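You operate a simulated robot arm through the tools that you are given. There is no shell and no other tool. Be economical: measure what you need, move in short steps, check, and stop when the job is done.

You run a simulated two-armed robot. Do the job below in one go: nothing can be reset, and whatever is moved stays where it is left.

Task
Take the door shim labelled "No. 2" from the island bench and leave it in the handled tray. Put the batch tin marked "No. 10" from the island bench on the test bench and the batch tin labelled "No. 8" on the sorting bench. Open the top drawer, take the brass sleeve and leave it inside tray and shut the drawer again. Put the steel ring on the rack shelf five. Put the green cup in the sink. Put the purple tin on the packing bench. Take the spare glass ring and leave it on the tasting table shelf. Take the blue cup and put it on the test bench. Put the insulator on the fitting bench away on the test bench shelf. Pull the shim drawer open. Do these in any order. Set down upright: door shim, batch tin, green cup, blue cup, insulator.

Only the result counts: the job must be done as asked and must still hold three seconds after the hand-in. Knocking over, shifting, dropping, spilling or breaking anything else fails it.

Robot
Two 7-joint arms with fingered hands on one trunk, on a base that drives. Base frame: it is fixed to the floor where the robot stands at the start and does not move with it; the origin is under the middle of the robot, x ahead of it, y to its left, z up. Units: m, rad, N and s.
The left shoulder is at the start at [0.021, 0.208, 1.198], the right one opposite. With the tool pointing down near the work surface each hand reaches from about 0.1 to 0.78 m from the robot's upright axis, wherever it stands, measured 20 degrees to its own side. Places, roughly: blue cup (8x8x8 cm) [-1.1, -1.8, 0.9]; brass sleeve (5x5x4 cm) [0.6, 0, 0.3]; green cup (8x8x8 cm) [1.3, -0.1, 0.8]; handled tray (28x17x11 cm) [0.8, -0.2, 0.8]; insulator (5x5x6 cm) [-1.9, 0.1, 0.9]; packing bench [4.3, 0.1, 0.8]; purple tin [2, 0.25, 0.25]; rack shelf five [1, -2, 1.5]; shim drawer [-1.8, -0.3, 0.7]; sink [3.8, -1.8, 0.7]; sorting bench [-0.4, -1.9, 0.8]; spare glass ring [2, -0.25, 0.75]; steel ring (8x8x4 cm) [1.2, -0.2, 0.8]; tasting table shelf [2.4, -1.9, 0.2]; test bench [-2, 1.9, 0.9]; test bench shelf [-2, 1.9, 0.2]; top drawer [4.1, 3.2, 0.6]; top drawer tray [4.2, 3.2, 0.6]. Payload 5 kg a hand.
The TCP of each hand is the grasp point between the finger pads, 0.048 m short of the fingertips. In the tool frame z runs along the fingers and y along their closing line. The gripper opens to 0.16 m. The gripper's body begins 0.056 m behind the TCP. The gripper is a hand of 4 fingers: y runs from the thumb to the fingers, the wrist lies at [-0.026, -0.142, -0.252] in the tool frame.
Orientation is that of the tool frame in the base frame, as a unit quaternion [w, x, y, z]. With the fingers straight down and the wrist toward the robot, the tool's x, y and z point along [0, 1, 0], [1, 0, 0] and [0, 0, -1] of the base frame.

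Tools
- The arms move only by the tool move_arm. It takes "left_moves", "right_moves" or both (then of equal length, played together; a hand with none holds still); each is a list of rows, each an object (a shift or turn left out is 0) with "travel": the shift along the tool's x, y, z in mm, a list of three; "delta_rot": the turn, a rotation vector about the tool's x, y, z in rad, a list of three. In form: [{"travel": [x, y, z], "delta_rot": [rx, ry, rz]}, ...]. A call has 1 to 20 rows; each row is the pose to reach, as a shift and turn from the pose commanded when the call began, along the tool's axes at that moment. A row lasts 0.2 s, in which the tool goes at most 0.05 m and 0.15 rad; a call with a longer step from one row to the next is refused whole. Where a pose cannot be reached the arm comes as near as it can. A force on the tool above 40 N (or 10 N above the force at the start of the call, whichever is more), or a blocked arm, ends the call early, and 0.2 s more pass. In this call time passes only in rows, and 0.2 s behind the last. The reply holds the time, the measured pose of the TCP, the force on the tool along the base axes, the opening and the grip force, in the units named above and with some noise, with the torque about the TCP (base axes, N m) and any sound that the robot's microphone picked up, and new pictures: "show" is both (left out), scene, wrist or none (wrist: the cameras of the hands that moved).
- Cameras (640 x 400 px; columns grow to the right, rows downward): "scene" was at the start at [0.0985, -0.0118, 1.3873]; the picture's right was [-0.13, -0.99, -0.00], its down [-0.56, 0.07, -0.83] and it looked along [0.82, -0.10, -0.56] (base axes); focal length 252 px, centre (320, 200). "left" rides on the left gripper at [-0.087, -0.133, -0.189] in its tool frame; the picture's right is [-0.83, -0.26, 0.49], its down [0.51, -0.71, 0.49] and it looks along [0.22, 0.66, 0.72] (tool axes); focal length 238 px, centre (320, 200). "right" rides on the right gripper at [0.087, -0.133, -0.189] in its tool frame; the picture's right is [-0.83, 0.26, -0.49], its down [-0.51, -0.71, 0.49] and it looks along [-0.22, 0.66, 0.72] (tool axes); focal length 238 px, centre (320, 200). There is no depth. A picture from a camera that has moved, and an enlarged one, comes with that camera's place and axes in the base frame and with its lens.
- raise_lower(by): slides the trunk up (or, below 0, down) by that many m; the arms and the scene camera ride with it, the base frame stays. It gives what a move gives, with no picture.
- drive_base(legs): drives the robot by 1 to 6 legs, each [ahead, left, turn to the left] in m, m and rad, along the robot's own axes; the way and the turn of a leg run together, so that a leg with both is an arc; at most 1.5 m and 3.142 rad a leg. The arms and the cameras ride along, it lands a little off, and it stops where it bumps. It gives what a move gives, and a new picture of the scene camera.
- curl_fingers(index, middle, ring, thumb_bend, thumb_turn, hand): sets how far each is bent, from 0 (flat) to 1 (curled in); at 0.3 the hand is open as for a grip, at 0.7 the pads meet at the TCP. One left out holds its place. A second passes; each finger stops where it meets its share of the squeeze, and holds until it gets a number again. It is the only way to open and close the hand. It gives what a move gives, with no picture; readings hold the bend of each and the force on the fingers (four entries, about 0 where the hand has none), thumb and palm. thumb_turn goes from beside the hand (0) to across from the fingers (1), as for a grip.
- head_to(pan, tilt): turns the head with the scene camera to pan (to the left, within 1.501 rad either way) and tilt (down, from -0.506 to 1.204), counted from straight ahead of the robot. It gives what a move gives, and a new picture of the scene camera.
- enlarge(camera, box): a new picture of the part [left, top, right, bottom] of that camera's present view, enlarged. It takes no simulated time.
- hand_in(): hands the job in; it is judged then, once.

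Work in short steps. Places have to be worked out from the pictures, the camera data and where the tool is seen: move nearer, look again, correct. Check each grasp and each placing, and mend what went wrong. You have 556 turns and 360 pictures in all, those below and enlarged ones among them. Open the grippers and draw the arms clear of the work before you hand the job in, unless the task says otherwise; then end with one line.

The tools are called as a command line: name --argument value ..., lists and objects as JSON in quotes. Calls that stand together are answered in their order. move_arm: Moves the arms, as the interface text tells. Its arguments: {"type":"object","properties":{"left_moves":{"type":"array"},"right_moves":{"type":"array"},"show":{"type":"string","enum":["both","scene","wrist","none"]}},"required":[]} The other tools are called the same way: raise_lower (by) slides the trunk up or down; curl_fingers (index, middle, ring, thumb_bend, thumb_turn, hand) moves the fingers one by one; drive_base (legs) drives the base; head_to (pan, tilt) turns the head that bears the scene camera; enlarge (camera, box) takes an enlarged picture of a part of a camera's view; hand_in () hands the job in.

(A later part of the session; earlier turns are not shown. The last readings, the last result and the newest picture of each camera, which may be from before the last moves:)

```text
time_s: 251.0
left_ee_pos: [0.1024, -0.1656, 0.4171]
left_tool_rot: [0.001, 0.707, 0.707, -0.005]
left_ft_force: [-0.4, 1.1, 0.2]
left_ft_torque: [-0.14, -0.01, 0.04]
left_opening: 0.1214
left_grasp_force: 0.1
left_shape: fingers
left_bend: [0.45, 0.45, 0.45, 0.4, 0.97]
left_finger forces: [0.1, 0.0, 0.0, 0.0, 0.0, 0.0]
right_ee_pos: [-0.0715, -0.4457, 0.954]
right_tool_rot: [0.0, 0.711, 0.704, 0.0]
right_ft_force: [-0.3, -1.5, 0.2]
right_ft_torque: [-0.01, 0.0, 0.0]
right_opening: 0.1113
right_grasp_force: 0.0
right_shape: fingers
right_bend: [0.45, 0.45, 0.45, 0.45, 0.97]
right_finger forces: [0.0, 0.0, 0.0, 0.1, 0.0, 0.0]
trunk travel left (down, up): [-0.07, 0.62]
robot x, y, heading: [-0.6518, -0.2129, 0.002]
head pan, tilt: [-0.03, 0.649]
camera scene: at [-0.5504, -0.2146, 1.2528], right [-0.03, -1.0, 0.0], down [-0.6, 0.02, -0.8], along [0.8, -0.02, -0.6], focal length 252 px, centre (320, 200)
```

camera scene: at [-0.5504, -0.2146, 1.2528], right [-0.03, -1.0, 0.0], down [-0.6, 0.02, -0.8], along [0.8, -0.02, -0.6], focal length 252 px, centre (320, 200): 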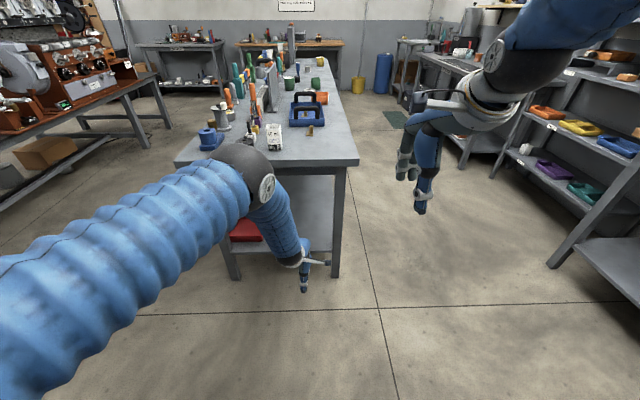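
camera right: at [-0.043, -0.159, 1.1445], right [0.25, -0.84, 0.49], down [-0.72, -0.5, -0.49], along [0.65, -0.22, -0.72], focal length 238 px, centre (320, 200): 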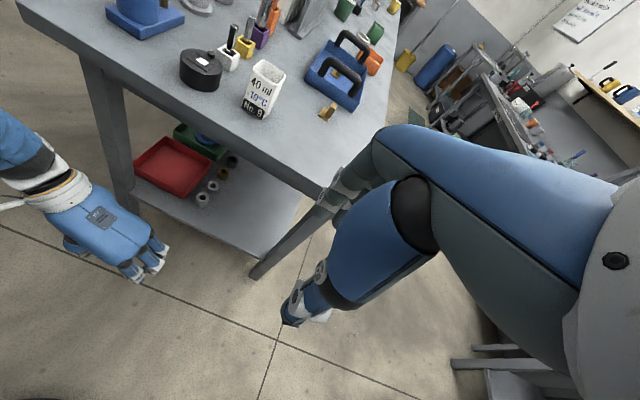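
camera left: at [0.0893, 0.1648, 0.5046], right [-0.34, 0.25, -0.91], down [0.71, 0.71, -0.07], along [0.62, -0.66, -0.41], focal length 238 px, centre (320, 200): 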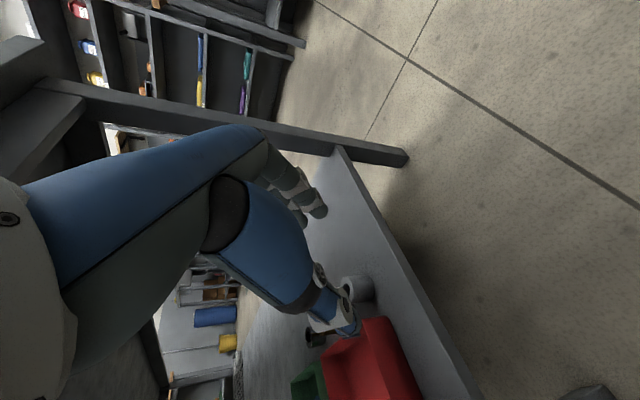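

I lower the trunk, narrow the hand opening to about 7 cm, and extend it low in front of the shelf with a 12° pitch.

raise_lower --by -0.065

curl_fingers --hand "left" --index 0.55 --middle 0.55 --ring 0.55 --thumb_bend 0.56

move_arm --left_moves '[{"travel": [12, 35, 15], "delta_rot": [-0.05, 0, 0]}, {"travel": [24, 70, 30], "delta_rot": [-0.1, 0, 0]}, {"travel": [36, 100, 45], "delta_rot": [-0.15, 0, 0]}, {"travel": [48, 125, 60], "delta_rot": [-0.2, 0, 0]}, {"travel": [58, 145, 72], "delta_rot": [-0.21, 0, 0]}, {"travel": [64, 160, 80], "delta_rot": [-0.21, 0, 0]}, {"travel": [68, 170, 86], "delta_rot": [-0.21, 0, 0]}]'

```text
time_s: 252.0
left_ee_pos: [0.1029, -0.165, 0.3528]
left_tool_rot: [0.002, 0.708, 0.706, -0.006]
left_ft_force: [-0.5, -0.6, 0.3]
left_ft_torque: [-0.02, 0.02, 0.01]
left_opening: 0.1213
left_grasp_force: 0.1
left_shape: fingers
left_bend: [0.45, 0.45, 0.45, 0.4, 0.97]
left_finger forces: [0.1, 0.0, 0.1, 0.1, 0.0, 0.0]
right_ee_pos: [-0.0722, -0.4436, 0.8906]
right_tool_rot: [0.0, 0.711, 0.704, 0.001]
right_ft_force: [0.5, 0.0, -1.0]
right_ft_torque: [0.0, -0.04, 0.0]
right_opening: 0.1114
right_grasp_force: 0.0
right_shape: fingers
right_bend: [0.45, 0.45, 0.45, 0.45, 0.97]
right_finger forces: [0.1, 0.0, 0.0, 0.0, 0.0, 0.0]
trunk travel left (down, up): [-0.005, 0.685]
robot x, y, heading: [-0.6513, -0.2119, -0.001]
head pan, tilt: [-0.03, 0.649]
```

```text
time_s: 253.0
left_ee_pos: [0.1016, -0.1655, 0.3508]
left_tool_rot: [0.001, 0.707, 0.707, -0.006]
left_ft_force: [0.1, -0.2, 0.6]
left_ft_torque: [0.0, -0.05, 0.02]
left_opening: 0.0699
left_grasp_force: 0.1
left_shape: fingers
left_bend: [0.55, 0.55, 0.55, 0.56, 0.97]
left_finger forces: [0.1, 0.1, 0.1, 0.0, 0.0, 0.0]
right_ee_pos: [-0.0727, -0.4441, 0.8892]
right_tool_rot: [0.0, 0.71, 0.704, 0.001]
right_ft_force: [0.6, 0.1, 0.6]
right_ft_torque: [-0.01, 0.0, -0.03]
right_opening: 0.1114
right_grasp_force: 0.2
right_shape: fingers
right_bend: [0.45, 0.45, 0.45, 0.45, 0.97]
right_finger forces: [0.0, 0.1, 0.0, 0.0, 0.0, 0.0]
trunk travel left (down, up): [-0.005, 0.685]
robot x, y, heading: [-0.6469, -0.2115, 0.0]
head pan, tilt: [-0.03, 0.649]
```

```text
time_s: 254.6
left_ee_pos: [0.2502, -0.0908, 0.2832]
left_tool_rot: [0.077, 0.703, 0.704, 0.068]
left_ft_force: [0.3, 1.0, -0.2]
left_ft_torque: [0.0, 0.01, 0.01]
left_opening: 0.0696
left_grasp_force: 0.1
left_shape: fingers
left_bend: [0.55, 0.55, 0.55, 0.56, 0.97]
left_finger forces: [0.0, 0.1, 0.0, 0.1, 0.1, 0.0]
left hand out of reach, approached as far as the arm can: row 5, 6, 7
right_ee_pos: [-0.0723, -0.4457, 0.89]
right_tool_rot: [-0.001, 0.711, 0.704, 0.0]
right_ft_force: [0.1, 0.1, -0.4]
right_ft_torque: [0.01, -0.02, 0.0]
right_opening: 0.1114
right_grasp_force: 0.1
right_shape: fingers
right_bend: [0.45, 0.45, 0.45, 0.45, 0.97]
right_finger forces: [0.0, 0.0, 0.0, 0.0, 0.1, 0.0]
trunk travel left (down, up): [-0.005, 0.685]
robot x, y, heading: [-0.646, -0.2117, -0.001]
head pan, tilt: [-0.03, 0.649]
camera scene: at [-0.5504, -0.2146, 1.1878], right [-0.03, -1.0, 0.0], down [-0.6, 0.02, -0.8], along [0.8, -0.02, -0.6], focal length 252 px, centre (320, 200)
camera left: at [0.0812, -0.1754, 0.4402], right [-0.15, -0.84, -0.52], down [-0.59, 0.5, -0.63], along [0.79, 0.21, -0.58], focal length 238 px, centre (320, 200)
```

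scene: 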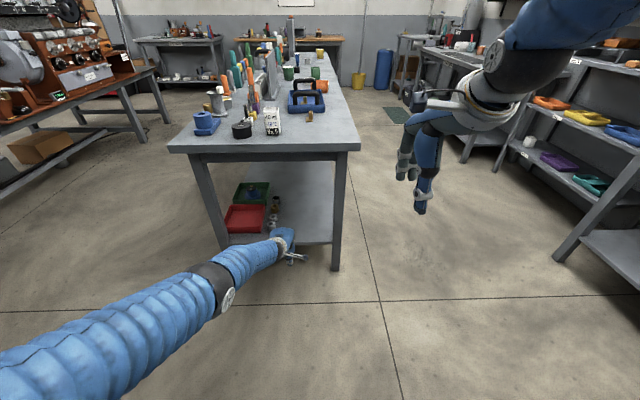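
left: 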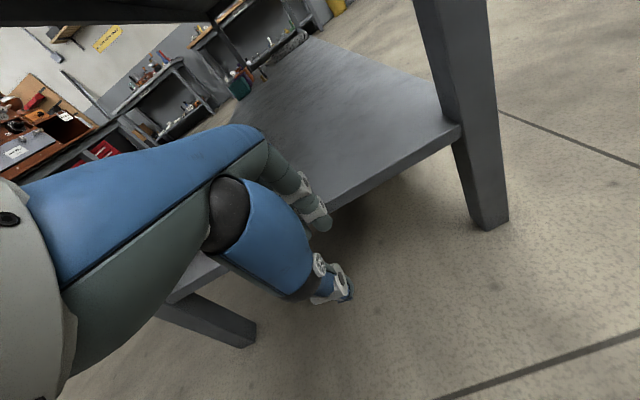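

The arm is straight and low. I pull back slightly so the hand can go down to z ≈ 0.263.

move_arm --left_moves '[{"travel": [0, -15, -2]}, {"travel": [0, -30, -3]}, {"travel": [0, -38, -4]}]' --show "none"

```text
time_s: 255.4
left_ee_pos: [0.2135, -0.0885, 0.2779]
left_tool_rot: [0.076, 0.704, 0.703, 0.069]
left_ft_force: [0.7, -0.9, 1.3]
left_ft_torque: [0.02, 0.05, 0.01]
left_opening: 0.0694
left_grasp_force: 0.1
left_shape: fingers
left_bend: [0.55, 0.55, 0.55, 0.56, 0.97]
left_finger forces: [0.0, 0.1, 0.0, 0.0, 0.0, 0.0]
left hand out of reach, approached as far as the arm can: row 1, 2
right_ee_pos: [-0.0724, -0.4441, 0.8892]
right_tool_rot: [-0.001, 0.71, 0.705, 0.0]
right_ft_force: [-0.2, -0.6, -0.7]
right_ft_torque: [0.09, 0.02, -0.03]
right_opening: 0.1113
right_grasp_force: 0.0
right_shape: fingers
right_bend: [0.45, 0.45, 0.45, 0.45, 0.97]
right_finger forces: [0.0, 0.0, 0.1, 0.0, 0.1, 0.0]
trunk travel left (down, up): [-0.005, 0.685]
robot x, y, heading: [-0.6512, -0.2097, -0.005]
head pan, tilt: [-0.03, 0.649]
```

Reached; now straight down 15 mm.

move_arm --left_moves '[{"travel": [0, -2, 8]}, {"travel": [0, -3, 15]}]' --show "none"

```text
time_s: 256.0
left_ee_pos: [0.2134, -0.0889, 0.2636]
left_tool_rot: [0.075, 0.704, 0.703, 0.068]
left_ft_force: [1.8, 0.0, -0.4]
left_ft_torque: [0.0, 0.03, 0.0]
left_opening: 0.0693
left_grasp_force: 0.0
left_shape: fingers
left_bend: [0.55, 0.55, 0.55, 0.56, 0.97]
left_finger forces: [0.0, 0.0, 0.0, 0.1, 0.0, 0.0]
right_ee_pos: [-0.0711, -0.4438, 0.8891]
right_tool_rot: [-0.001, 0.711, 0.704, 0.001]
right_ft_force: [-0.2, -0.5, -0.8]
right_ft_torque: [0.0, 0.05, -0.03]
right_opening: 0.1115
right_grasp_force: 0.0
right_shape: fingers
right_bend: [0.45, 0.45, 0.45, 0.45, 0.97]
right_finger forces: [0.0, 0.1, 0.0, 0.0, 0.0, 0.0]
trunk travel left (down, up): [-0.005, 0.685]
robot x, y, heading: [-0.6502, -0.2081, 0.0]
head pan, tilt: [-0.03, 0.649]
```

I raise the trunk 30 mm for entry and drive in beside the row of sleeves.

raise_lower --by 0.03

drive_base --legs '[[0.25, 0, 0]]'

enlarge --camera "left" --box '[0, 0, 640, 400]'

```text
time_s: 256.8
left_ee_pos: [0.2122, -0.089, 0.2918]
left_tool_rot: [0.076, 0.704, 0.703, 0.069]
left_ft_force: [0.3, 0.3, -0.8]
left_ft_torque: [-0.03, 0.01, 0.01]
left_opening: 0.0694
left_grasp_force: 0.0
left_shape: fingers
left_bend: [0.55, 0.55, 0.55, 0.56, 0.97]
left_finger forces: [0.0, 0.1, 0.0, 0.1, 0.0, 0.1]
right_ee_pos: [-0.0732, -0.4455, 0.9195]
right_tool_rot: [-0.002, 0.71, 0.704, 0.0]
right_ft_force: [0.0, 0.0, -0.8]
right_ft_torque: [0.05, -0.02, -0.05]
right_opening: 0.1114
right_grasp_force: 0.1
right_shape: fingers
right_bend: [0.45, 0.45, 0.45, 0.45, 0.97]
right_finger forces: [0.1, 0.0, 0.0, 0.0, 0.1, 0.1]
trunk travel left (down, up): [-0.035, 0.655]
robot x, y, heading: [-0.6505, -0.2116, 0.001]
head pan, tilt: [-0.03, 0.649]
```

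```text
time_s: 258.3
left_ee_pos: [0.383, -0.0879, 0.2956]
left_tool_rot: [0.076, 0.703, 0.704, 0.068]
left_ft_force: [-12.9, 1.0, 13.4]
left_ft_torque: [-0.08, 1.07, -0.06]
left_opening: 0.0849
left_grasp_force: 8.0
left_shape: fingers
left_bend: [0.55, 0.55, 0.55, 0.52, 0.97]
left_finger forces: [0.1, 0.0, 0.0, 0.0, 16.4, 0.1]
right_ee_pos: [0.0984, -0.4418, 0.9205]
right_tool_rot: [0.0, 0.709, 0.705, 0.001]
right_ft_force: [-1.1, 0.2, -0.2]
right_ft_torque: [0.0, -0.08, -0.05]
right_opening: 0.1112
right_grasp_force: 0.2
right_shape: fingers
right_bend: [0.45, 0.45, 0.45, 0.45, 0.97]
right_finger forces: [0.0, 0.1, 0.0, 0.0, 0.0, 0.0]
trunk travel left (down, up): [-0.035, 0.655]
robot x, y, heading: [-0.4746, -0.2105, -0.003]
head pan, tilt: [-0.03, 0.649]
stopped in leg 1: the force on the tool passed its limit (the readings are from after the stop); the commanded pose is now the measured one
camera scene: at [-0.3807, -0.2139, 1.2179], right [-0.03, -1.0, 0.0], down [-0.6, 0.02, -0.8], along [0.8, -0.02, -0.6], focal length 252 px, centre (320, 200)
```

scene: 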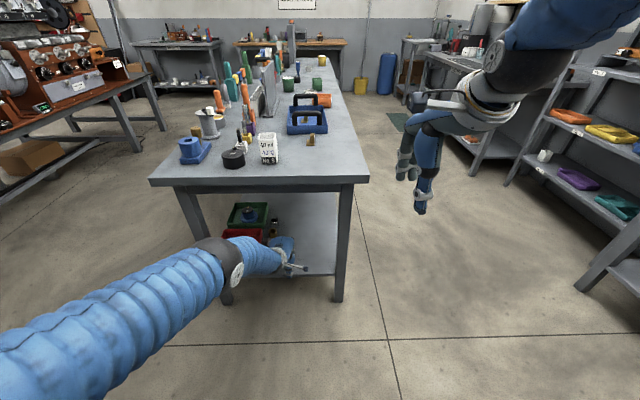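

```text
1.00 times, centred on (320, 200) of left
camera zoom: at [0.2152, -0.1725, 0.4531], right [-0.15, -0.84, -0.52], down [-0.6, 0.5, -0.63], along [0.79, 0.21, -0.58], focal length 238 px, centre (320, 200)
```

zoom: 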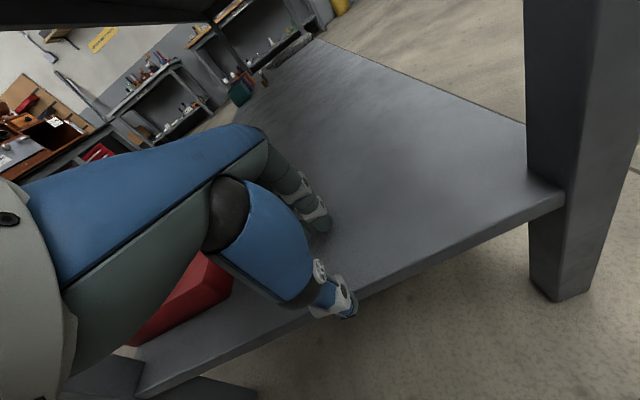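

The thumb touched the shelf's front edge, so the shelf is at z ≈ 0.24. I back off, raise the trunk 45 mm and try again.

drive_base --legs '[[-0.04, 0, 0]]'

raise_lower --by 0.045

curl_fingers --hand "left" --index 0.55 --middle 0.55 --ring 0.55 --thumb_bend 0.56

drive_base --legs '[[0.24, 0, 0]]'

enlarge --camera "left" --box '[0, 0, 640, 400]'

```text
time_s: 259.2
left_ee_pos: [0.3439, -0.0869, 0.295]
left_tool_rot: [0.077, 0.703, 0.704, 0.069]
left_ft_force: [-0.1, 0.6, -0.1]
left_ft_torque: [0.04, 0.06, 0.03]
left_opening: 0.0725
left_grasp_force: 0.1
left_shape: fingers
left_bend: [0.55, 0.55, 0.55, 0.56, 0.98]
left_finger forces: [0.1, 0.0, 0.1, 0.0, 0.0, 0.1]
right_ee_pos: [0.058, -0.4428, 0.9202]
right_tool_rot: [0.0, 0.709, 0.705, 0.001]
right_ft_force: [-1.3, 0.8, -0.1]
right_ft_torque: [0.04, -0.06, -0.01]
right_opening: 0.1115
right_grasp_force: 0.1
right_shape: fingers
right_bend: [0.45, 0.45, 0.45, 0.45, 0.97]
right_finger forces: [0.0, 0.0, 0.1, 0.0, 0.0, 0.1]
trunk travel left (down, up): [-0.035, 0.655]
robot x, y, heading: [-0.5187, -0.2156, 0.005]
head pan, tilt: [-0.03, 0.649]
camera scene: at [-0.421, -0.2139, 1.2179], right [-0.03, -1.0, 0.0], down [-0.6, 0.02, -0.8], along [0.8, -0.02, -0.6], focal length 252 px, centre (320, 200)
```

scene: 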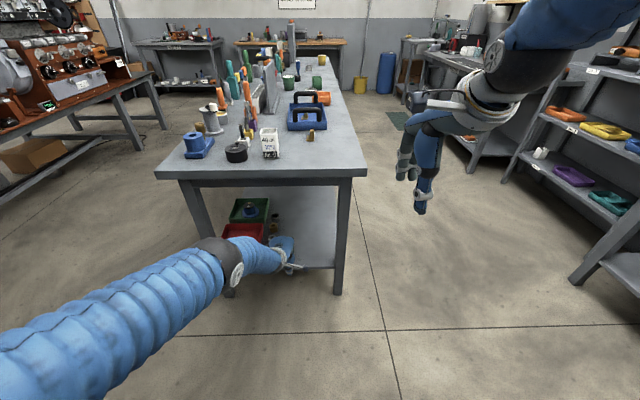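

```text
time_s: 260.0
left_ee_pos: [0.3432, -0.0865, 0.3381]
left_tool_rot: [0.075, 0.702, 0.705, 0.068]
left_ft_force: [0.1, -0.9, -0.4]
left_ft_torque: [0.0, -0.04, 0.0]
left_opening: 0.0725
left_grasp_force: 0.0
left_shape: fingers
left_bend: [0.55, 0.55, 0.55, 0.56, 0.98]
left_finger forces: [0.0, 0.0, 0.2, 0.0, 0.0, 0.1]
right_ee_pos: [0.0587, -0.4429, 0.9643]
right_tool_rot: [-0.002, 0.709, 0.705, 0.0]
right_ft_force: [0.5, 0.5, -0.1]
right_ft_torque: [0.03, 0.04, 0.04]
right_opening: 0.1115
right_grasp_force: 0.0
right_shape: fingers
right_bend: [0.45, 0.45, 0.45, 0.45, 0.97]
right_finger forces: [0.0, 0.1, 0.0, 0.0, 0.0, 0.0]
trunk travel left (down, up): [-0.08, 0.61]
robot x, y, heading: [-0.5184, -0.2071, 0.002]
head pan, tilt: [-0.03, 0.649]
```

```text
time_s: 261.0
left_ee_pos: [0.3455, -0.0871, 0.3389]
left_tool_rot: [0.076, 0.703, 0.704, 0.067]
left_ft_force: [-0.1, 0.5, -0.1]
left_ft_torque: [0.02, -0.03, 0.02]
left_opening: 0.07
left_grasp_force: 0.1
left_shape: fingers
left_bend: [0.55, 0.55, 0.55, 0.56, 0.98]
left_finger forces: [0.1, 0.1, 0.0, 0.0, 0.0, 0.0]
right_ee_pos: [0.0577, -0.4423, 0.9648]
right_tool_rot: [-0.001, 0.709, 0.705, 0.0]
right_ft_force: [0.8, 0.0, -0.3]
right_ft_torque: [-0.02, 0.0, 0.01]
right_opening: 0.1115
right_grasp_force: 0.2
right_shape: fingers
right_bend: [0.45, 0.45, 0.45, 0.45, 0.97]
right_finger forces: [0.0, 0.1, 0.1, 0.0, 0.0, 0.1]
trunk travel left (down, up): [-0.08, 0.61]
robot x, y, heading: [-0.5175, -0.2093, 0.0]
head pan, tilt: [-0.03, 0.649]
```

```text
time_s: 262.8
left_ee_pos: [0.5842, -0.089, 0.3381]
left_tool_rot: [0.075, 0.703, 0.704, 0.067]
left_ft_force: [0.0, 0.0, -1.5]
left_ft_torque: [-0.03, -0.04, 0.01]
left_opening: 0.0696
left_grasp_force: 0.0
left_shape: fingers
left_bend: [0.55, 0.55, 0.55, 0.56, 0.98]
left_finger forces: [0.1, 0.0, 0.0, 0.0, 0.0, 0.1]
right_ee_pos: [0.2993, -0.4434, 0.9638]
right_tool_rot: [-0.001, 0.709, 0.705, 0.0]
right_ft_force: [0.7, -0.2, -0.8]
right_ft_torque: [0.0, 0.07, 0.01]
right_opening: 0.1112
right_grasp_force: 0.1
right_shape: fingers
right_bend: [0.45, 0.45, 0.45, 0.45, 0.97]
right_finger forces: [0.0, 0.1, 0.0, 0.1, 0.0, 0.1]
trunk travel left (down, up): [-0.08, 0.61]
robot x, y, heading: [-0.2799, -0.2119, 0.001]
head pan, tilt: [-0.03, 0.649]
camera scene: at [-0.1797, -0.2138, 1.2626], right [-0.03, -1.0, 0.0], down [-0.61, 0.02, -0.8], along [0.8, -0.02, -0.61], focal length 252 px, centre (320, 200)
```

scene: 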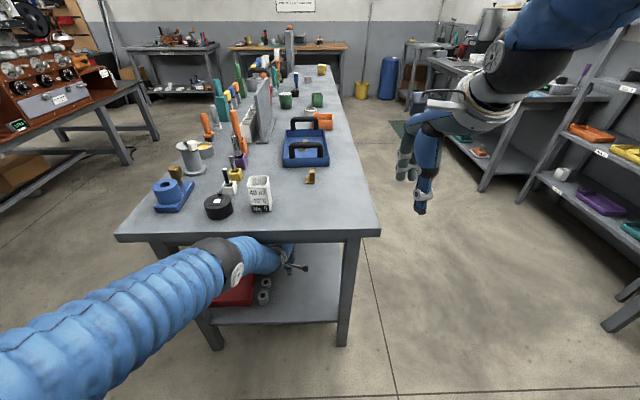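

```text
1.00 times, centred on (320, 200) of left
camera zoom: at [0.415, -0.1736, 0.4967], right [-0.16, -0.84, -0.52], down [-0.6, 0.5, -0.63], along [0.79, 0.21, -0.58], focal length 238 px, centre (320, 200)
```

zoom: 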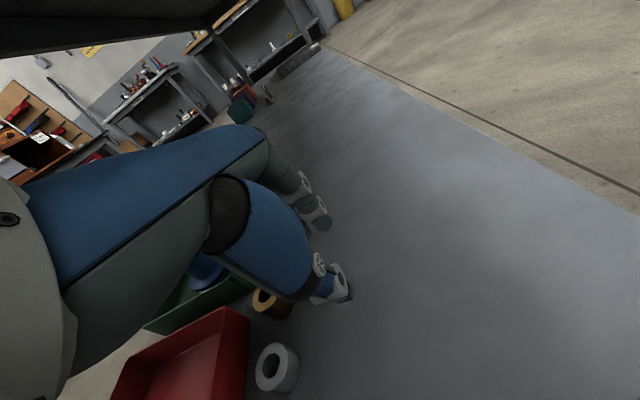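

The brass sleeve is visible just to the left, matching the thumb–finger gap in x. I lower the trunk 36 mm and check for contact.

raise_lower --by -0.03

raise_lower --by -0.008

enlarge --camera "left" --box '[160, 140, 480, 400]'

```text
time_s: 263.6
left_ee_pos: [0.5835, -0.089, 0.3104]
left_tool_rot: [0.077, 0.703, 0.703, 0.068]
left_ft_force: [0.5, -0.1, 0.2]
left_ft_torque: [0.01, 0.04, -0.02]
left_opening: 0.0695
left_grasp_force: 0.1
left_shape: fingers
left_bend: [0.55, 0.55, 0.55, 0.56, 0.98]
left_finger forces: [0.1, 0.0, 0.1, 0.1, 0.0, 0.0]
right_ee_pos: [0.2968, -0.4432, 0.9352]
right_tool_rot: [0.0, 0.71, 0.704, 0.001]
right_ft_force: [-0.4, 0.0, -0.6]
right_ft_torque: [0.0, -0.04, -0.05]
right_opening: 0.1114
right_grasp_force: 0.1
right_shape: fingers
right_bend: [0.45, 0.45, 0.45, 0.45, 0.97]
right_finger forces: [0.1, 0.1, 0.0, 0.0, 0.1, 0.0]
trunk travel left (down, up): [-0.05, 0.64]
robot x, y, heading: [-0.2747, -0.2084, -0.0]
head pan, tilt: [-0.03, 0.649]
```

```text
time_s: 264.1
left_ee_pos: [0.5841, -0.0891, 0.3023]
left_tool_rot: [0.077, 0.703, 0.704, 0.069]
left_ft_force: [-1.5, -0.4, 11.0]
left_ft_torque: [-0.12, 0.61, -0.05]
left_opening: 0.0703
left_grasp_force: 6.3
left_shape: fingers
left_bend: [0.55, 0.55, 0.55, 0.56, 0.98]
left_finger forces: [0.0, 0.0, 0.0, 0.0, 11.3, 0.0]
right_ee_pos: [0.2971, -0.4438, 0.9249]
right_tool_rot: [-0.001, 0.71, 0.704, 0.0]
right_ft_force: [0.4, 0.4, 0.0]
right_ft_torque: [0.01, 0.0, 0.02]
right_opening: 0.1112
right_grasp_force: 0.0
right_shape: fingers
right_bend: [0.45, 0.45, 0.45, 0.45, 0.97]
right_finger forces: [0.0, 0.0, 0.0, 0.1, 0.0, 0.0]
trunk travel left (down, up): [-0.042, 0.648]
robot x, y, heading: [-0.2744, -0.2122, 0.001]
head pan, tilt: [-0.03, 0.649]
```

```text
1.54 times, centred on (320, 270) of left
camera zoom: at [0.4153, -0.1737, 0.4608], right [-0.15, -0.84, -0.52], down [-0.59, 0.5, -0.63], along [0.79, 0.21, -0.58], focal length 367 px, centre (320, 92)
```

zoom: 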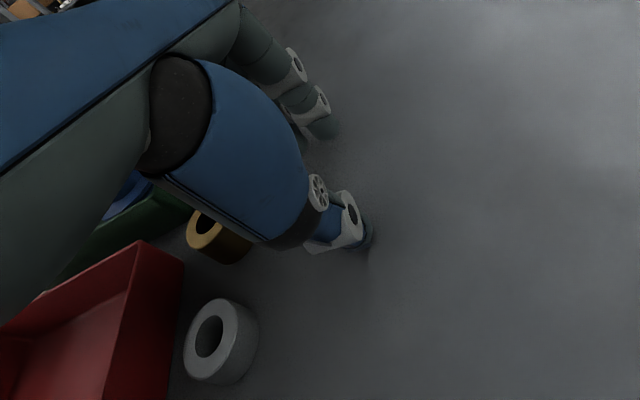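

The thumb touches the shelf at TCP z = 0.303 (shelf ≈ 0.245). I lift 6 mm and slide left 60 mm by base, then look.

raise_lower --by 0.006

drive_base --legs '[[0, 0.05, 0]]'

enlarge --camera "left" --box '[160, 140, 480, 400]'

```text
time_s: 264.7
left_ee_pos: [0.5827, -0.0895, 0.3071]
left_tool_rot: [0.076, 0.702, 0.704, 0.067]
left_ft_force: [0.4, -0.1, -0.5]
left_ft_torque: [-0.01, -0.03, 0.02]
left_opening: 0.0686
left_grasp_force: 0.2
left_shape: fingers
left_bend: [0.55, 0.55, 0.55, 0.56, 0.98]
left_finger forces: [0.0, 0.0, 0.0, 0.0, 0.0, 0.0]
right_ee_pos: [0.298, -0.4431, 0.9298]
right_tool_rot: [-0.002, 0.71, 0.705, 0.0]
right_ft_force: [-0.2, -0.2, -0.1]
right_ft_torque: [0.0, -0.01, 0.01]
right_opening: 0.1113
right_grasp_force: 0.0
right_shape: fingers
right_bend: [0.45, 0.45, 0.45, 0.45, 0.97]
right_finger forces: [0.1, 0.0, 0.1, 0.0, 0.1, 0.1]
trunk travel left (down, up): [-0.048, 0.642]
robot x, y, heading: [-0.2789, -0.2103, -0.001]
head pan, tilt: [-0.03, 0.649]
```

```text
time_s: 265.6
left_ee_pos: [0.5832, -0.0363, 0.3084]
left_tool_rot: [0.076, 0.701, 0.705, 0.067]
left_ft_force: [0.3, 0.9, -0.6]
left_ft_torque: [-0.14, -0.02, -0.1]
left_opening: 0.0688
left_grasp_force: 0.7
left_shape: fingers
left_bend: [0.55, 0.55, 0.55, 0.56, 0.98]
left_finger forces: [0.0, 0.0, 0.4, 0.1, 0.1, 0.0]
right_ee_pos: [0.2982, -0.3915, 0.9334]
right_tool_rot: [-0.001, 0.709, 0.705, -0.001]
right_ft_force: [1.1, 0.9, -0.4]
right_ft_torque: [-0.11, 0.02, -0.04]
right_opening: 0.1112
right_grasp_force: 0.0
right_shape: fingers
right_bend: [0.45, 0.45, 0.45, 0.45, 0.97]
right_finger forces: [0.0, 0.1, 0.0, 0.0, 0.1, 0.0]
trunk travel left (down, up): [-0.048, 0.642]
robot x, y, heading: [-0.2728, -0.1594, 0.004]
head pan, tilt: [-0.03, 0.649]
camera scene: at [-0.1807, -0.1629, 1.2308], right [-0.03, -1.0, 0.0], down [-0.6, 0.02, -0.8], along [0.8, -0.02, -0.6], focal length 252 px, centre (320, 200)
```

scene: 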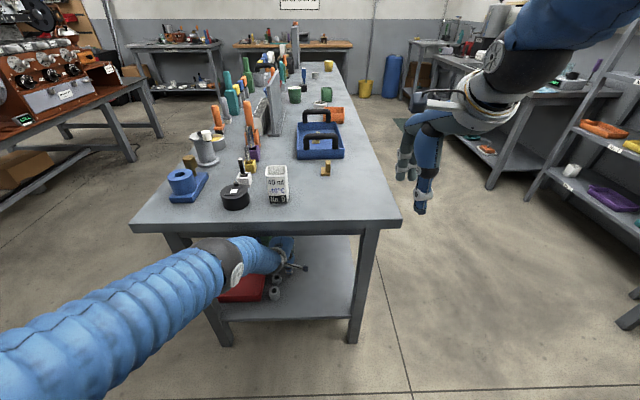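

```text
1.54 times, centred on (320, 270) of left
camera zoom: at [0.4147, -0.1217, 0.4652], right [-0.15, -0.84, -0.52], down [-0.6, 0.5, -0.63], along [0.79, 0.21, -0.58], focal length 367 px, centre (320, 92)
```

zoom: 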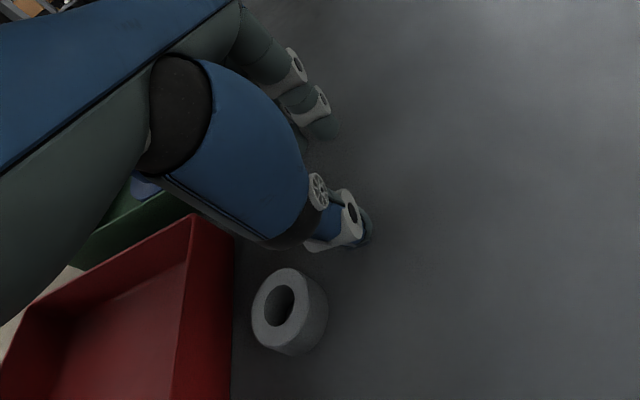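

The thumb lines up with the gap between the grey and brass sleeves. I slide another 40 mm.

drive_base --legs '[[0, 0.04, 0]]'

enlarge --camera "left" --box '[160, 140, 480, 400]'

```text
time_s: 266.5
left_ee_pos: [0.5822, 0.0052, 0.3065]
left_tool_rot: [0.076, 0.702, 0.705, 0.068]
left_ft_force: [1.7, 1.3, -0.1]
left_ft_torque: [-0.15, -0.03, -0.11]
left_opening: 0.0691
left_grasp_force: 0.3
left_shape: fingers
left_bend: [0.55, 0.55, 0.55, 0.56, 0.97]
left_finger forces: [0.1, 0.6, 0.0, 0.0, 0.0, 0.0]
right_ee_pos: [0.2982, -0.3508, 0.9324]
right_tool_rot: [0.0, 0.708, 0.706, 0.0]
right_ft_force: [0.1, 0.5, 1.4]
right_ft_torque: [-0.11, 0.0, -0.04]
right_opening: 0.1114
right_grasp_force: 0.0
right_shape: fingers
right_bend: [0.45, 0.45, 0.45, 0.45, 0.97]
right_finger forces: [0.0, 0.0, 0.0, 0.1, 0.0, 0.0]
trunk travel left (down, up): [-0.048, 0.642]
robot x, y, heading: [-0.2762, -0.1189, 0.005]
head pan, tilt: [-0.03, 0.649]
camera scene: at [-0.1808, -0.1225, 1.2308], right [-0.03, -1.0, 0.0], down [-0.6, 0.02, -0.8], along [0.8, -0.02, -0.6], focal length 252 px, centre (320, 200)
```

scene: 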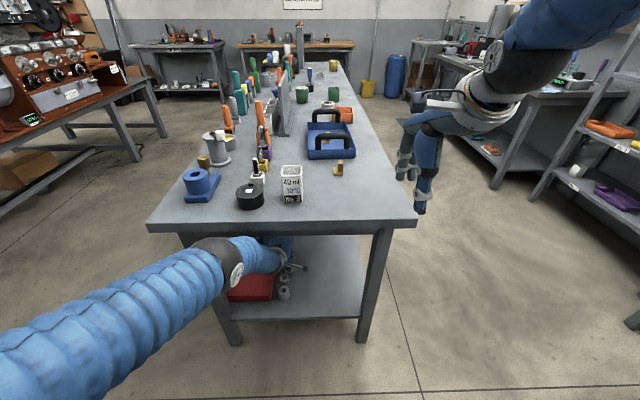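

```text
1.54 times, centred on (320, 270) of left
camera zoom: at [0.4148, -0.0805, 0.4651], right [-0.15, -0.84, -0.52], down [-0.6, 0.5, -0.63], along [0.79, 0.21, -0.58], focal length 367 px, centre (320, 92)
```

zoom: 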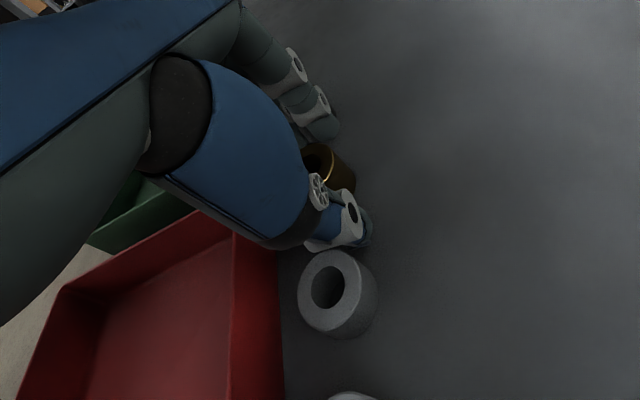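

The brass sleeve is between thumb and fingers. I close the hand.

curl_fingers --hand "left" --index 0.75 --middle 0.75 --ring 0.6 --thumb_bend 0.75

raise_lower --by 0.02

enlarge --camera "left" --box '[160, 140, 480, 400]'

```text
time_s: 267.5
left_ee_pos: [0.5834, 0.0038, 0.3067]
left_tool_rot: [0.076, 0.701, 0.706, 0.068]
left_ft_force: [-0.5, 0.5, 0.4]
left_ft_torque: [0.06, 0.05, 0.01]
left_opening: 0.0357
left_grasp_force: 22.0
left_shape: fingers
left_bend: [0.64, 0.63, 0.6, 0.66, 0.95]
left_finger forces: [9.7, 12.5, 0.0, 0.1, 22.2, 0.0]
right_ee_pos: [0.2975, -0.3522, 0.933]
right_tool_rot: [-0.001, 0.708, 0.706, -0.001]
right_ft_force: [-0.2, 0.1, 0.1]
right_ft_torque: [0.0, -0.05, 0.0]
right_opening: 0.1112
right_grasp_force: 0.0
right_shape: fingers
right_bend: [0.45, 0.45, 0.45, 0.45, 0.97]
right_finger forces: [0.1, 0.0, 0.1, 0.0, 0.0, 0.0]
trunk travel left (down, up): [-0.048, 0.642]
robot x, y, heading: [-0.2752, -0.1207, 0.007]
head pan, tilt: [-0.03, 0.649]
```

```text
time_s: 268.1
left_ee_pos: [0.5824, 0.0037, 0.3244]
left_tool_rot: [0.075, 0.702, 0.705, 0.067]
left_ft_force: [-0.4, -0.2, -3.9]
left_ft_torque: [-0.03, -0.03, 0.01]
left_opening: 0.0353
left_grasp_force: 21.9
left_shape: fingers
left_bend: [0.64, 0.63, 0.6, 0.66, 0.95]
left_finger forces: [9.9, 12.4, 0.0, 0.0, 22.0, 0.0]
right_ee_pos: [0.2998, -0.351, 0.9517]
right_tool_rot: [-0.001, 0.709, 0.706, -0.001]
right_ft_force: [-1.0, -0.3, 0.5]
right_ft_torque: [0.02, 0.04, 0.04]
right_opening: 0.1114
right_grasp_force: 0.1
right_shape: fingers
right_bend: [0.45, 0.45, 0.45, 0.45, 0.97]
right_finger forces: [0.0, 0.1, 0.1, 0.0, 0.1, 0.0]
trunk travel left (down, up): [-0.068, 0.622]
robot x, y, heading: [-0.2772, -0.1181, 0.005]
head pan, tilt: [-0.03, 0.649]
```

```text
1.54 times, centred on (320, 270) of left
camera zoom: at [0.4143, -0.0807, 0.484], right [-0.15, -0.84, -0.52], down [-0.6, 0.5, -0.63], along [0.79, 0.21, -0.58], focal length 367 px, centre (320, 92)
```

zoom: 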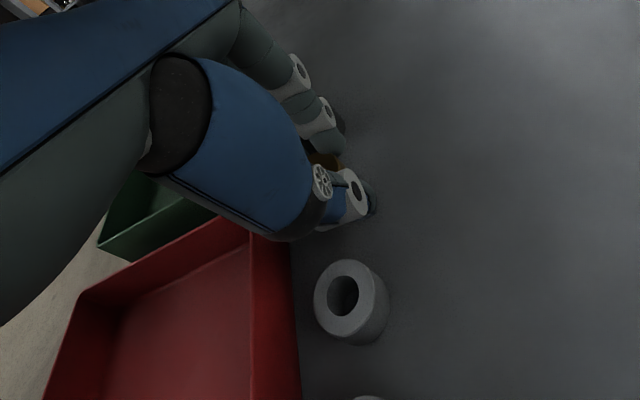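

The sleeve is gripped and lifted. I raise a little more, slide right and back out.

raise_lower --by 0.02

drive_base --legs '[[0, -0.1, 0], [-0.45, 0, 0]]'

enlarge --camera "scene" --box '[200, 170, 400, 300]'

enlarge --camera "left" --box '[160, 140, 480, 400]'

```text
time_s: 268.8
left_ee_pos: [0.581, 0.0056, 0.3451]
left_tool_rot: [0.075, 0.702, 0.705, 0.066]
left_ft_force: [0.2, -0.1, -2.9]
left_ft_torque: [-0.01, 0.03, -0.04]
left_opening: 0.0353
left_grasp_force: 21.6
left_shape: fingers
left_bend: [0.64, 0.63, 0.6, 0.66, 0.95]
left_finger forces: [9.7, 12.6, 0.0, 0.1, 22.0, 0.0]
right_ee_pos: [0.2979, -0.3497, 0.9726]
right_tool_rot: [-0.001, 0.708, 0.706, -0.001]
right_ft_force: [-0.5, 1.1, -0.2]
right_ft_torque: [-0.02, -0.04, -0.01]
right_opening: 0.1113
right_grasp_force: 0.1
right_shape: fingers
right_bend: [0.45, 0.45, 0.45, 0.45, 0.97]
right_finger forces: [0.0, 0.1, 0.0, 0.0, 0.1, 0.0]
trunk travel left (down, up): [-0.088, 0.602]
robot x, y, heading: [-0.2766, -0.1212, 0.004]
head pan, tilt: [-0.03, 0.649]
```

```text
time_s: 269.6
left_ee_pos: [0.5807, 0.0037, 0.3426]
left_tool_rot: [0.073, 0.7, 0.707, 0.068]
left_ft_force: [0.3, -0.2, -3.4]
left_ft_torque: [0.01, 0.02, -0.01]
left_opening: 0.0356
left_grasp_force: 22.2
left_shape: fingers
left_bend: [0.64, 0.63, 0.6, 0.66, 0.95]
left_finger forces: [9.9, 12.5, 0.0, 0.0, 21.8, 0.0]
right_ee_pos: [0.2989, -0.3576, 0.9718]
right_tool_rot: [-0.001, 0.707, 0.707, -0.001]
right_ft_force: [0.1, -0.2, -0.3]
right_ft_torque: [0.01, -0.01, -0.01]
right_opening: 0.1113
right_grasp_force: 0.0
right_shape: fingers
right_bend: [0.45, 0.45, 0.45, 0.45, 0.98]
right_finger forces: [0.0, 0.0, 0.0, 0.0, 0.0, 0.0]
trunk travel left (down, up): [-0.088, 0.602]
robot x, y, heading: [-0.2769, -0.1329, 0.004]
head pan, tilt: [-0.03, 0.649]
stopped in leg 1: the robot was blocked; the commanded pose is now the measured one
camera scene: at [-0.181, -0.1323, 1.2708], right [-0.02, -1.0, 0.0], down [-0.61, 0.01, -0.8], along [0.8, -0.02, -0.61], focal length 252 px, centre (320, 200)
```

scene: 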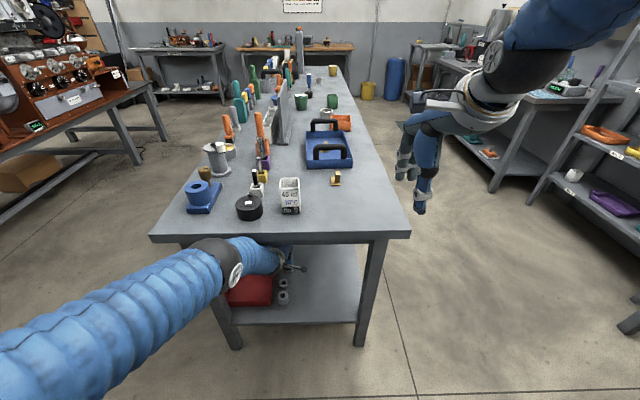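

```text
3.08 times, centred on (300, 235) of scene
camera zoom: at [-0.181, -0.1323, 1.2708], right [-0.02, -1.0, 0.0], down [-0.61, 0.01, -0.8], along [0.8, -0.02, -0.61], focal length 777 px, centre (382, 92)
```

zoom: 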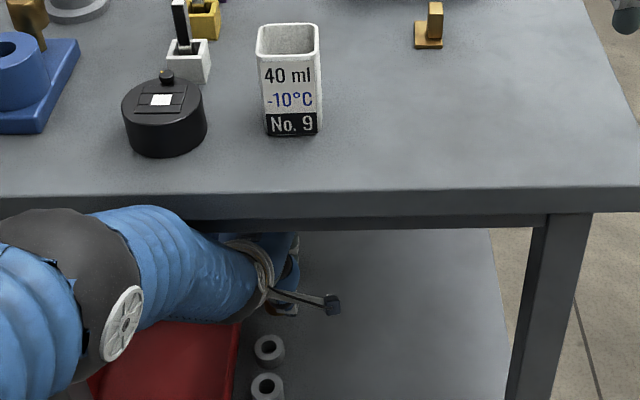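

```text
1.54 times, centred on (320, 270) of left
camera zoom: at [0.4131, -0.0833, 0.5019], right [-0.15, -0.84, -0.52], down [-0.6, 0.49, -0.63], along [0.78, 0.22, -0.58], focal length 367 px, centre (320, 92)
```

zoom: 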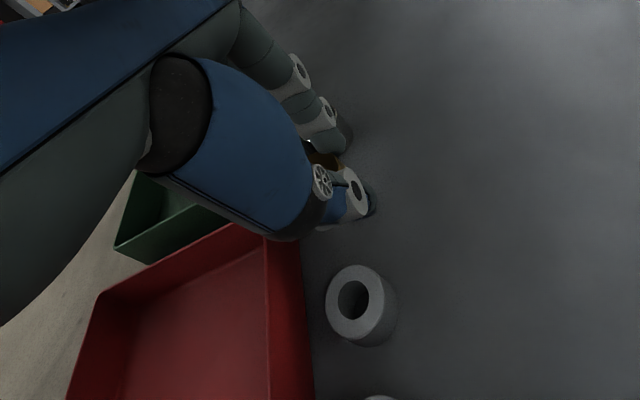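

The strafe was blocked, perhaps by the forearm touching the bench apron after the lift. I lower 20 mm and try again in a short step.

raise_lower --by -0.022

drive_base --legs '[[0, -0.06, 0]]'

```text
time_s: 270.3
left_ee_pos: [0.5813, 0.0059, 0.3229]
left_tool_rot: [0.074, 0.7, 0.707, 0.069]
left_ft_force: [0.5, -0.1, -2.8]
left_ft_torque: [0.01, 0.05, 0.03]
left_opening: 0.0357
left_grasp_force: 22.4
left_shape: fingers
left_bend: [0.64, 0.63, 0.6, 0.66, 0.95]
left_finger forces: [9.9, 12.5, 0.0, 0.1, 21.9, 0.0]
right_ee_pos: [0.2979, -0.3582, 0.95]
right_tool_rot: [0.0, 0.707, 0.707, 0.0]
right_ft_force: [0.4, -0.8, -0.1]
right_ft_torque: [-0.04, -0.01, -0.01]
right_opening: 0.1112
right_grasp_force: 0.1
right_shape: fingers
right_bend: [0.45, 0.45, 0.45, 0.45, 0.98]
right_finger forces: [0.1, 0.0, 0.0, 0.1, 0.0, 0.0]
trunk travel left (down, up): [-0.066, 0.624]
robot x, y, heading: [-0.2805, -0.1303, 0.006]
head pan, tilt: [-0.03, 0.649]
```

```text
time_s: 271.2
left_ee_pos: [0.5808, -0.057, 0.3222]
left_tool_rot: [0.073, 0.7, 0.708, 0.068]
left_ft_force: [-0.2, -2.0, -3.9]
left_ft_torque: [0.12, 0.04, 0.09]
left_opening: 0.0356
left_grasp_force: 22.1
left_shape: fingers
left_bend: [0.64, 0.63, 0.6, 0.66, 0.95]
left_finger forces: [9.8, 12.5, 0.0, 0.0, 21.8, 0.0]
right_ee_pos: [0.2984, -0.4197, 0.9492]
right_tool_rot: [-0.002, 0.707, 0.707, 0.0]
right_ft_force: [-0.5, -1.3, 0.4]
right_ft_torque: [0.13, -0.02, 0.03]
right_opening: 0.111
right_grasp_force: 0.0
right_shape: fingers
right_bend: [0.45, 0.45, 0.45, 0.45, 0.97]
right_finger forces: [0.0, 0.1, 0.0, 0.0, 0.1, 0.1]
trunk travel left (down, up): [-0.066, 0.624]
robot x, y, heading: [-0.2801, -0.194, 0.006]
head pan, tilt: [-0.03, 0.649]
camera scene: at [-0.1809, -0.1936, 1.2487], right [-0.02, -1.0, 0.0], down [-0.6, 0.02, -0.8], along [0.8, -0.02, -0.61], focal length 252 px, centre (320, 200)
```

scene: 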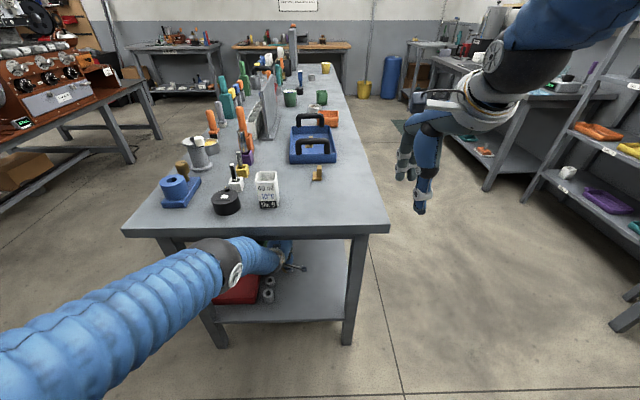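

Clear now. Another 40 mm right, then back out.

drive_base --legs '[[0, -0.045, 0], [-0.45, 0, 0]]'

enlarge --camera "scene" --box '[180, 160, 380, 290]'

```text
time_s: 274.4
left_ee_pos: [0.1303, -0.1102, 0.3223]
left_tool_rot: [0.074, 0.703, 0.704, 0.067]
left_ft_force: [-0.9, -0.3, -1.8]
left_ft_torque: [-0.02, 0.02, 0.02]
left_opening: 0.0352
left_grasp_force: 22.0
left_shape: fingers
left_bend: [0.64, 0.63, 0.6, 0.66, 0.95]
left_finger forces: [9.8, 12.5, 0.1, 0.0, 21.7, 0.0]
right_ee_pos: [-0.155, -0.4696, 0.9507]
right_tool_rot: [-0.001, 0.711, 0.703, 0.0]
right_ft_force: [-0.2, 0.4, 0.0]
right_ft_torque: [-0.02, -0.03, 0.01]
right_opening: 0.1113
right_grasp_force: 0.0
right_shape: fingers
right_bend: [0.45, 0.45, 0.45, 0.45, 0.97]
right_finger forces: [0.0, 0.0, 0.1, 0.0, 0.0, 0.0]
trunk travel left (down, up): [-0.066, 0.624]
robot x, y, heading: [-0.7331, -0.2341, -0.007]
head pan, tilt: [-0.03, 0.649]
camera scene: at [-0.6328, -0.2375, 1.2488], right [-0.04, -1.0, 0.0], down [-0.6, 0.02, -0.8], along [0.8, -0.03, -0.6], focal length 252 px, centre (320, 200)
```

scene: 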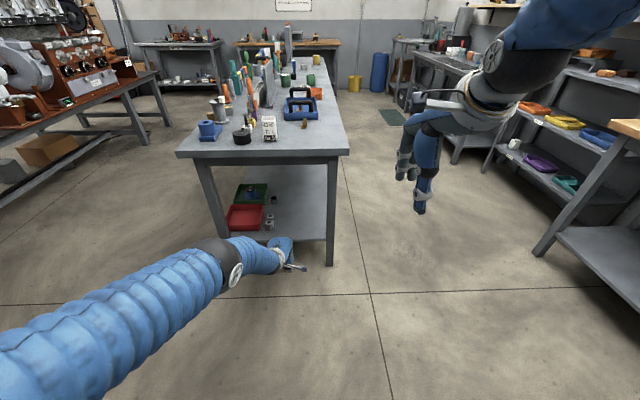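

```text
3.08 times, centred on (280, 225) of scene
camera zoom: at [-0.6328, -0.2375, 1.2488], right [-0.04, -1.0, 0.0], down [-0.6, 0.02, -0.8], along [0.8, -0.03, -0.6], focal length 777 px, centre (443, 123)
```

zoom: 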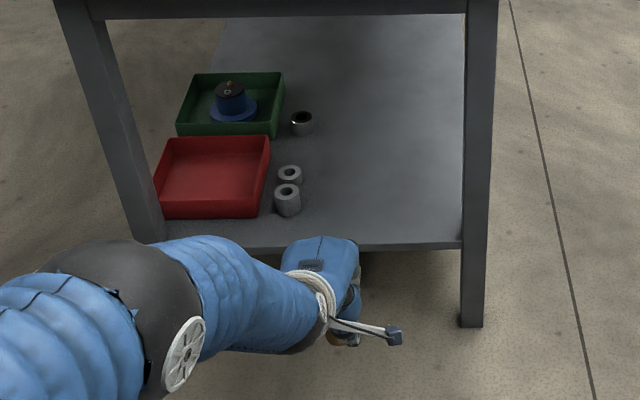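

The brass sleeve is out and the others are unmoved. I raise the trunk to nominal and bring the left hand up and in with small first steps.

raise_lower --by 0.134

move_arm --left_moves '[{"travel": [4, -4, -10], "delta_rot": [0.01, 0, 0]}, {"travel": [9, -9, -25], "delta_rot": [0.03, 0, 0]}, {"travel": [18, -17, -50], "delta_rot": [0.06, 0, 0]}, {"travel": [29, -27, -92], "delta_rot": [0.09, 0, 0]}, {"travel": [40, -37, -134], "delta_rot": [0.12, 0, 0]}, {"travel": [51, -48, -176], "delta_rot": [0.15, 0, 0]}, {"travel": [62, -58, -218], "delta_rot": [0.18, 0, 0]}, {"travel": [73, -69, -260], "delta_rot": [0.21, 0, 0]}, {"travel": [84, -79, -302], "delta_rot": [0.21, 0, 0]}, {"travel": [95, -90, -344], "delta_rot": [0.21, 0, 0]}, {"travel": [106, -100, -386], "delta_rot": [0.21, 0, 0]}, {"travel": [117, -111, -428], "delta_rot": [0.21, 0, 0]}, {"travel": [128, -121, -470], "delta_rot": [0.21, 0, 0]}, {"travel": [139, -132, -512], "delta_rot": [0.21, 0, 0]}, {"travel": [150, -142, -554], "delta_rot": [0.21, 0, 0]}, {"travel": [161, -153, -596], "delta_rot": [0.21, 0, 0]}, {"travel": [172, -163, -638], "delta_rot": [0.21, 0, 0]}, {"travel": [180, -170, -680], "delta_rot": [0.21, 0, 0]}]' --show "none"

```text
time_s: 276.1
left_ee_pos: [0.1306, -0.1087, 0.4548]
left_tool_rot: [0.074, 0.703, 0.704, 0.067]
left_ft_force: [0.0, 0.0, -3.8]
left_ft_torque: [-0.02, 0.0, 0.01]
left_opening: 0.0354
left_grasp_force: 21.8
left_shape: fingers
left_bend: [0.64, 0.63, 0.6, 0.66, 0.95]
left_finger forces: [9.8, 12.5, 0.1, 0.0, 21.7, 0.1]
right_ee_pos: [-0.1553, -0.4695, 1.0839]
right_tool_rot: [-0.001, 0.711, 0.704, -0.001]
right_ft_force: [0.1, -0.3, -0.4]
right_ft_torque: [0.0, 0.03, -0.01]
right_opening: 0.1111
right_grasp_force: 0.1
right_shape: fingers
right_bend: [0.45, 0.45, 0.45, 0.45, 0.97]
right_finger forces: [0.1, 0.0, 0.1, 0.0, 0.0, 0.1]
trunk travel left (down, up): [-0.2, 0.49]
robot x, y, heading: [-0.7287, -0.2371, -0.005]
head pan, tilt: [-0.03, 0.649]
```

```text
time_s: 279.9
left_ee_pos: [-0.1778, 0.0776, 1.0732]
left_tool_rot: [-0.018, 0.703, 0.711, -0.012]
left_ft_force: [0.6, 0.6, -2.3]
left_ft_torque: [0.01, 0.02, -0.02]
left_opening: 0.0342
left_grasp_force: 22.5
left_shape: fingers
left_bend: [0.64, 0.63, 0.6, 0.67, 0.95]
left_finger forces: [9.9, 12.9, 0.0, 0.0, 21.5, 0.1]
left hand out of reach, approached as far as the arm can: row 18
right_ee_pos: [-0.1563, -0.469, 1.085]
right_tool_rot: [0.0, 0.712, 0.702, 0.0]
right_ft_force: [-0.1, -0.7, 0.0]
right_ft_torque: [0.09, -0.01, 0.01]
right_opening: 0.1113
right_grasp_force: 0.1
right_shape: fingers
right_bend: [0.45, 0.45, 0.45, 0.45, 0.97]
right_finger forces: [0.0, 0.1, 0.1, 0.0, 0.0, 0.1]
trunk travel left (down, up): [-0.2, 0.49]
robot x, y, heading: [-0.7304, -0.2321, -0.009]
head pan, tilt: [-0.03, 0.649]
```

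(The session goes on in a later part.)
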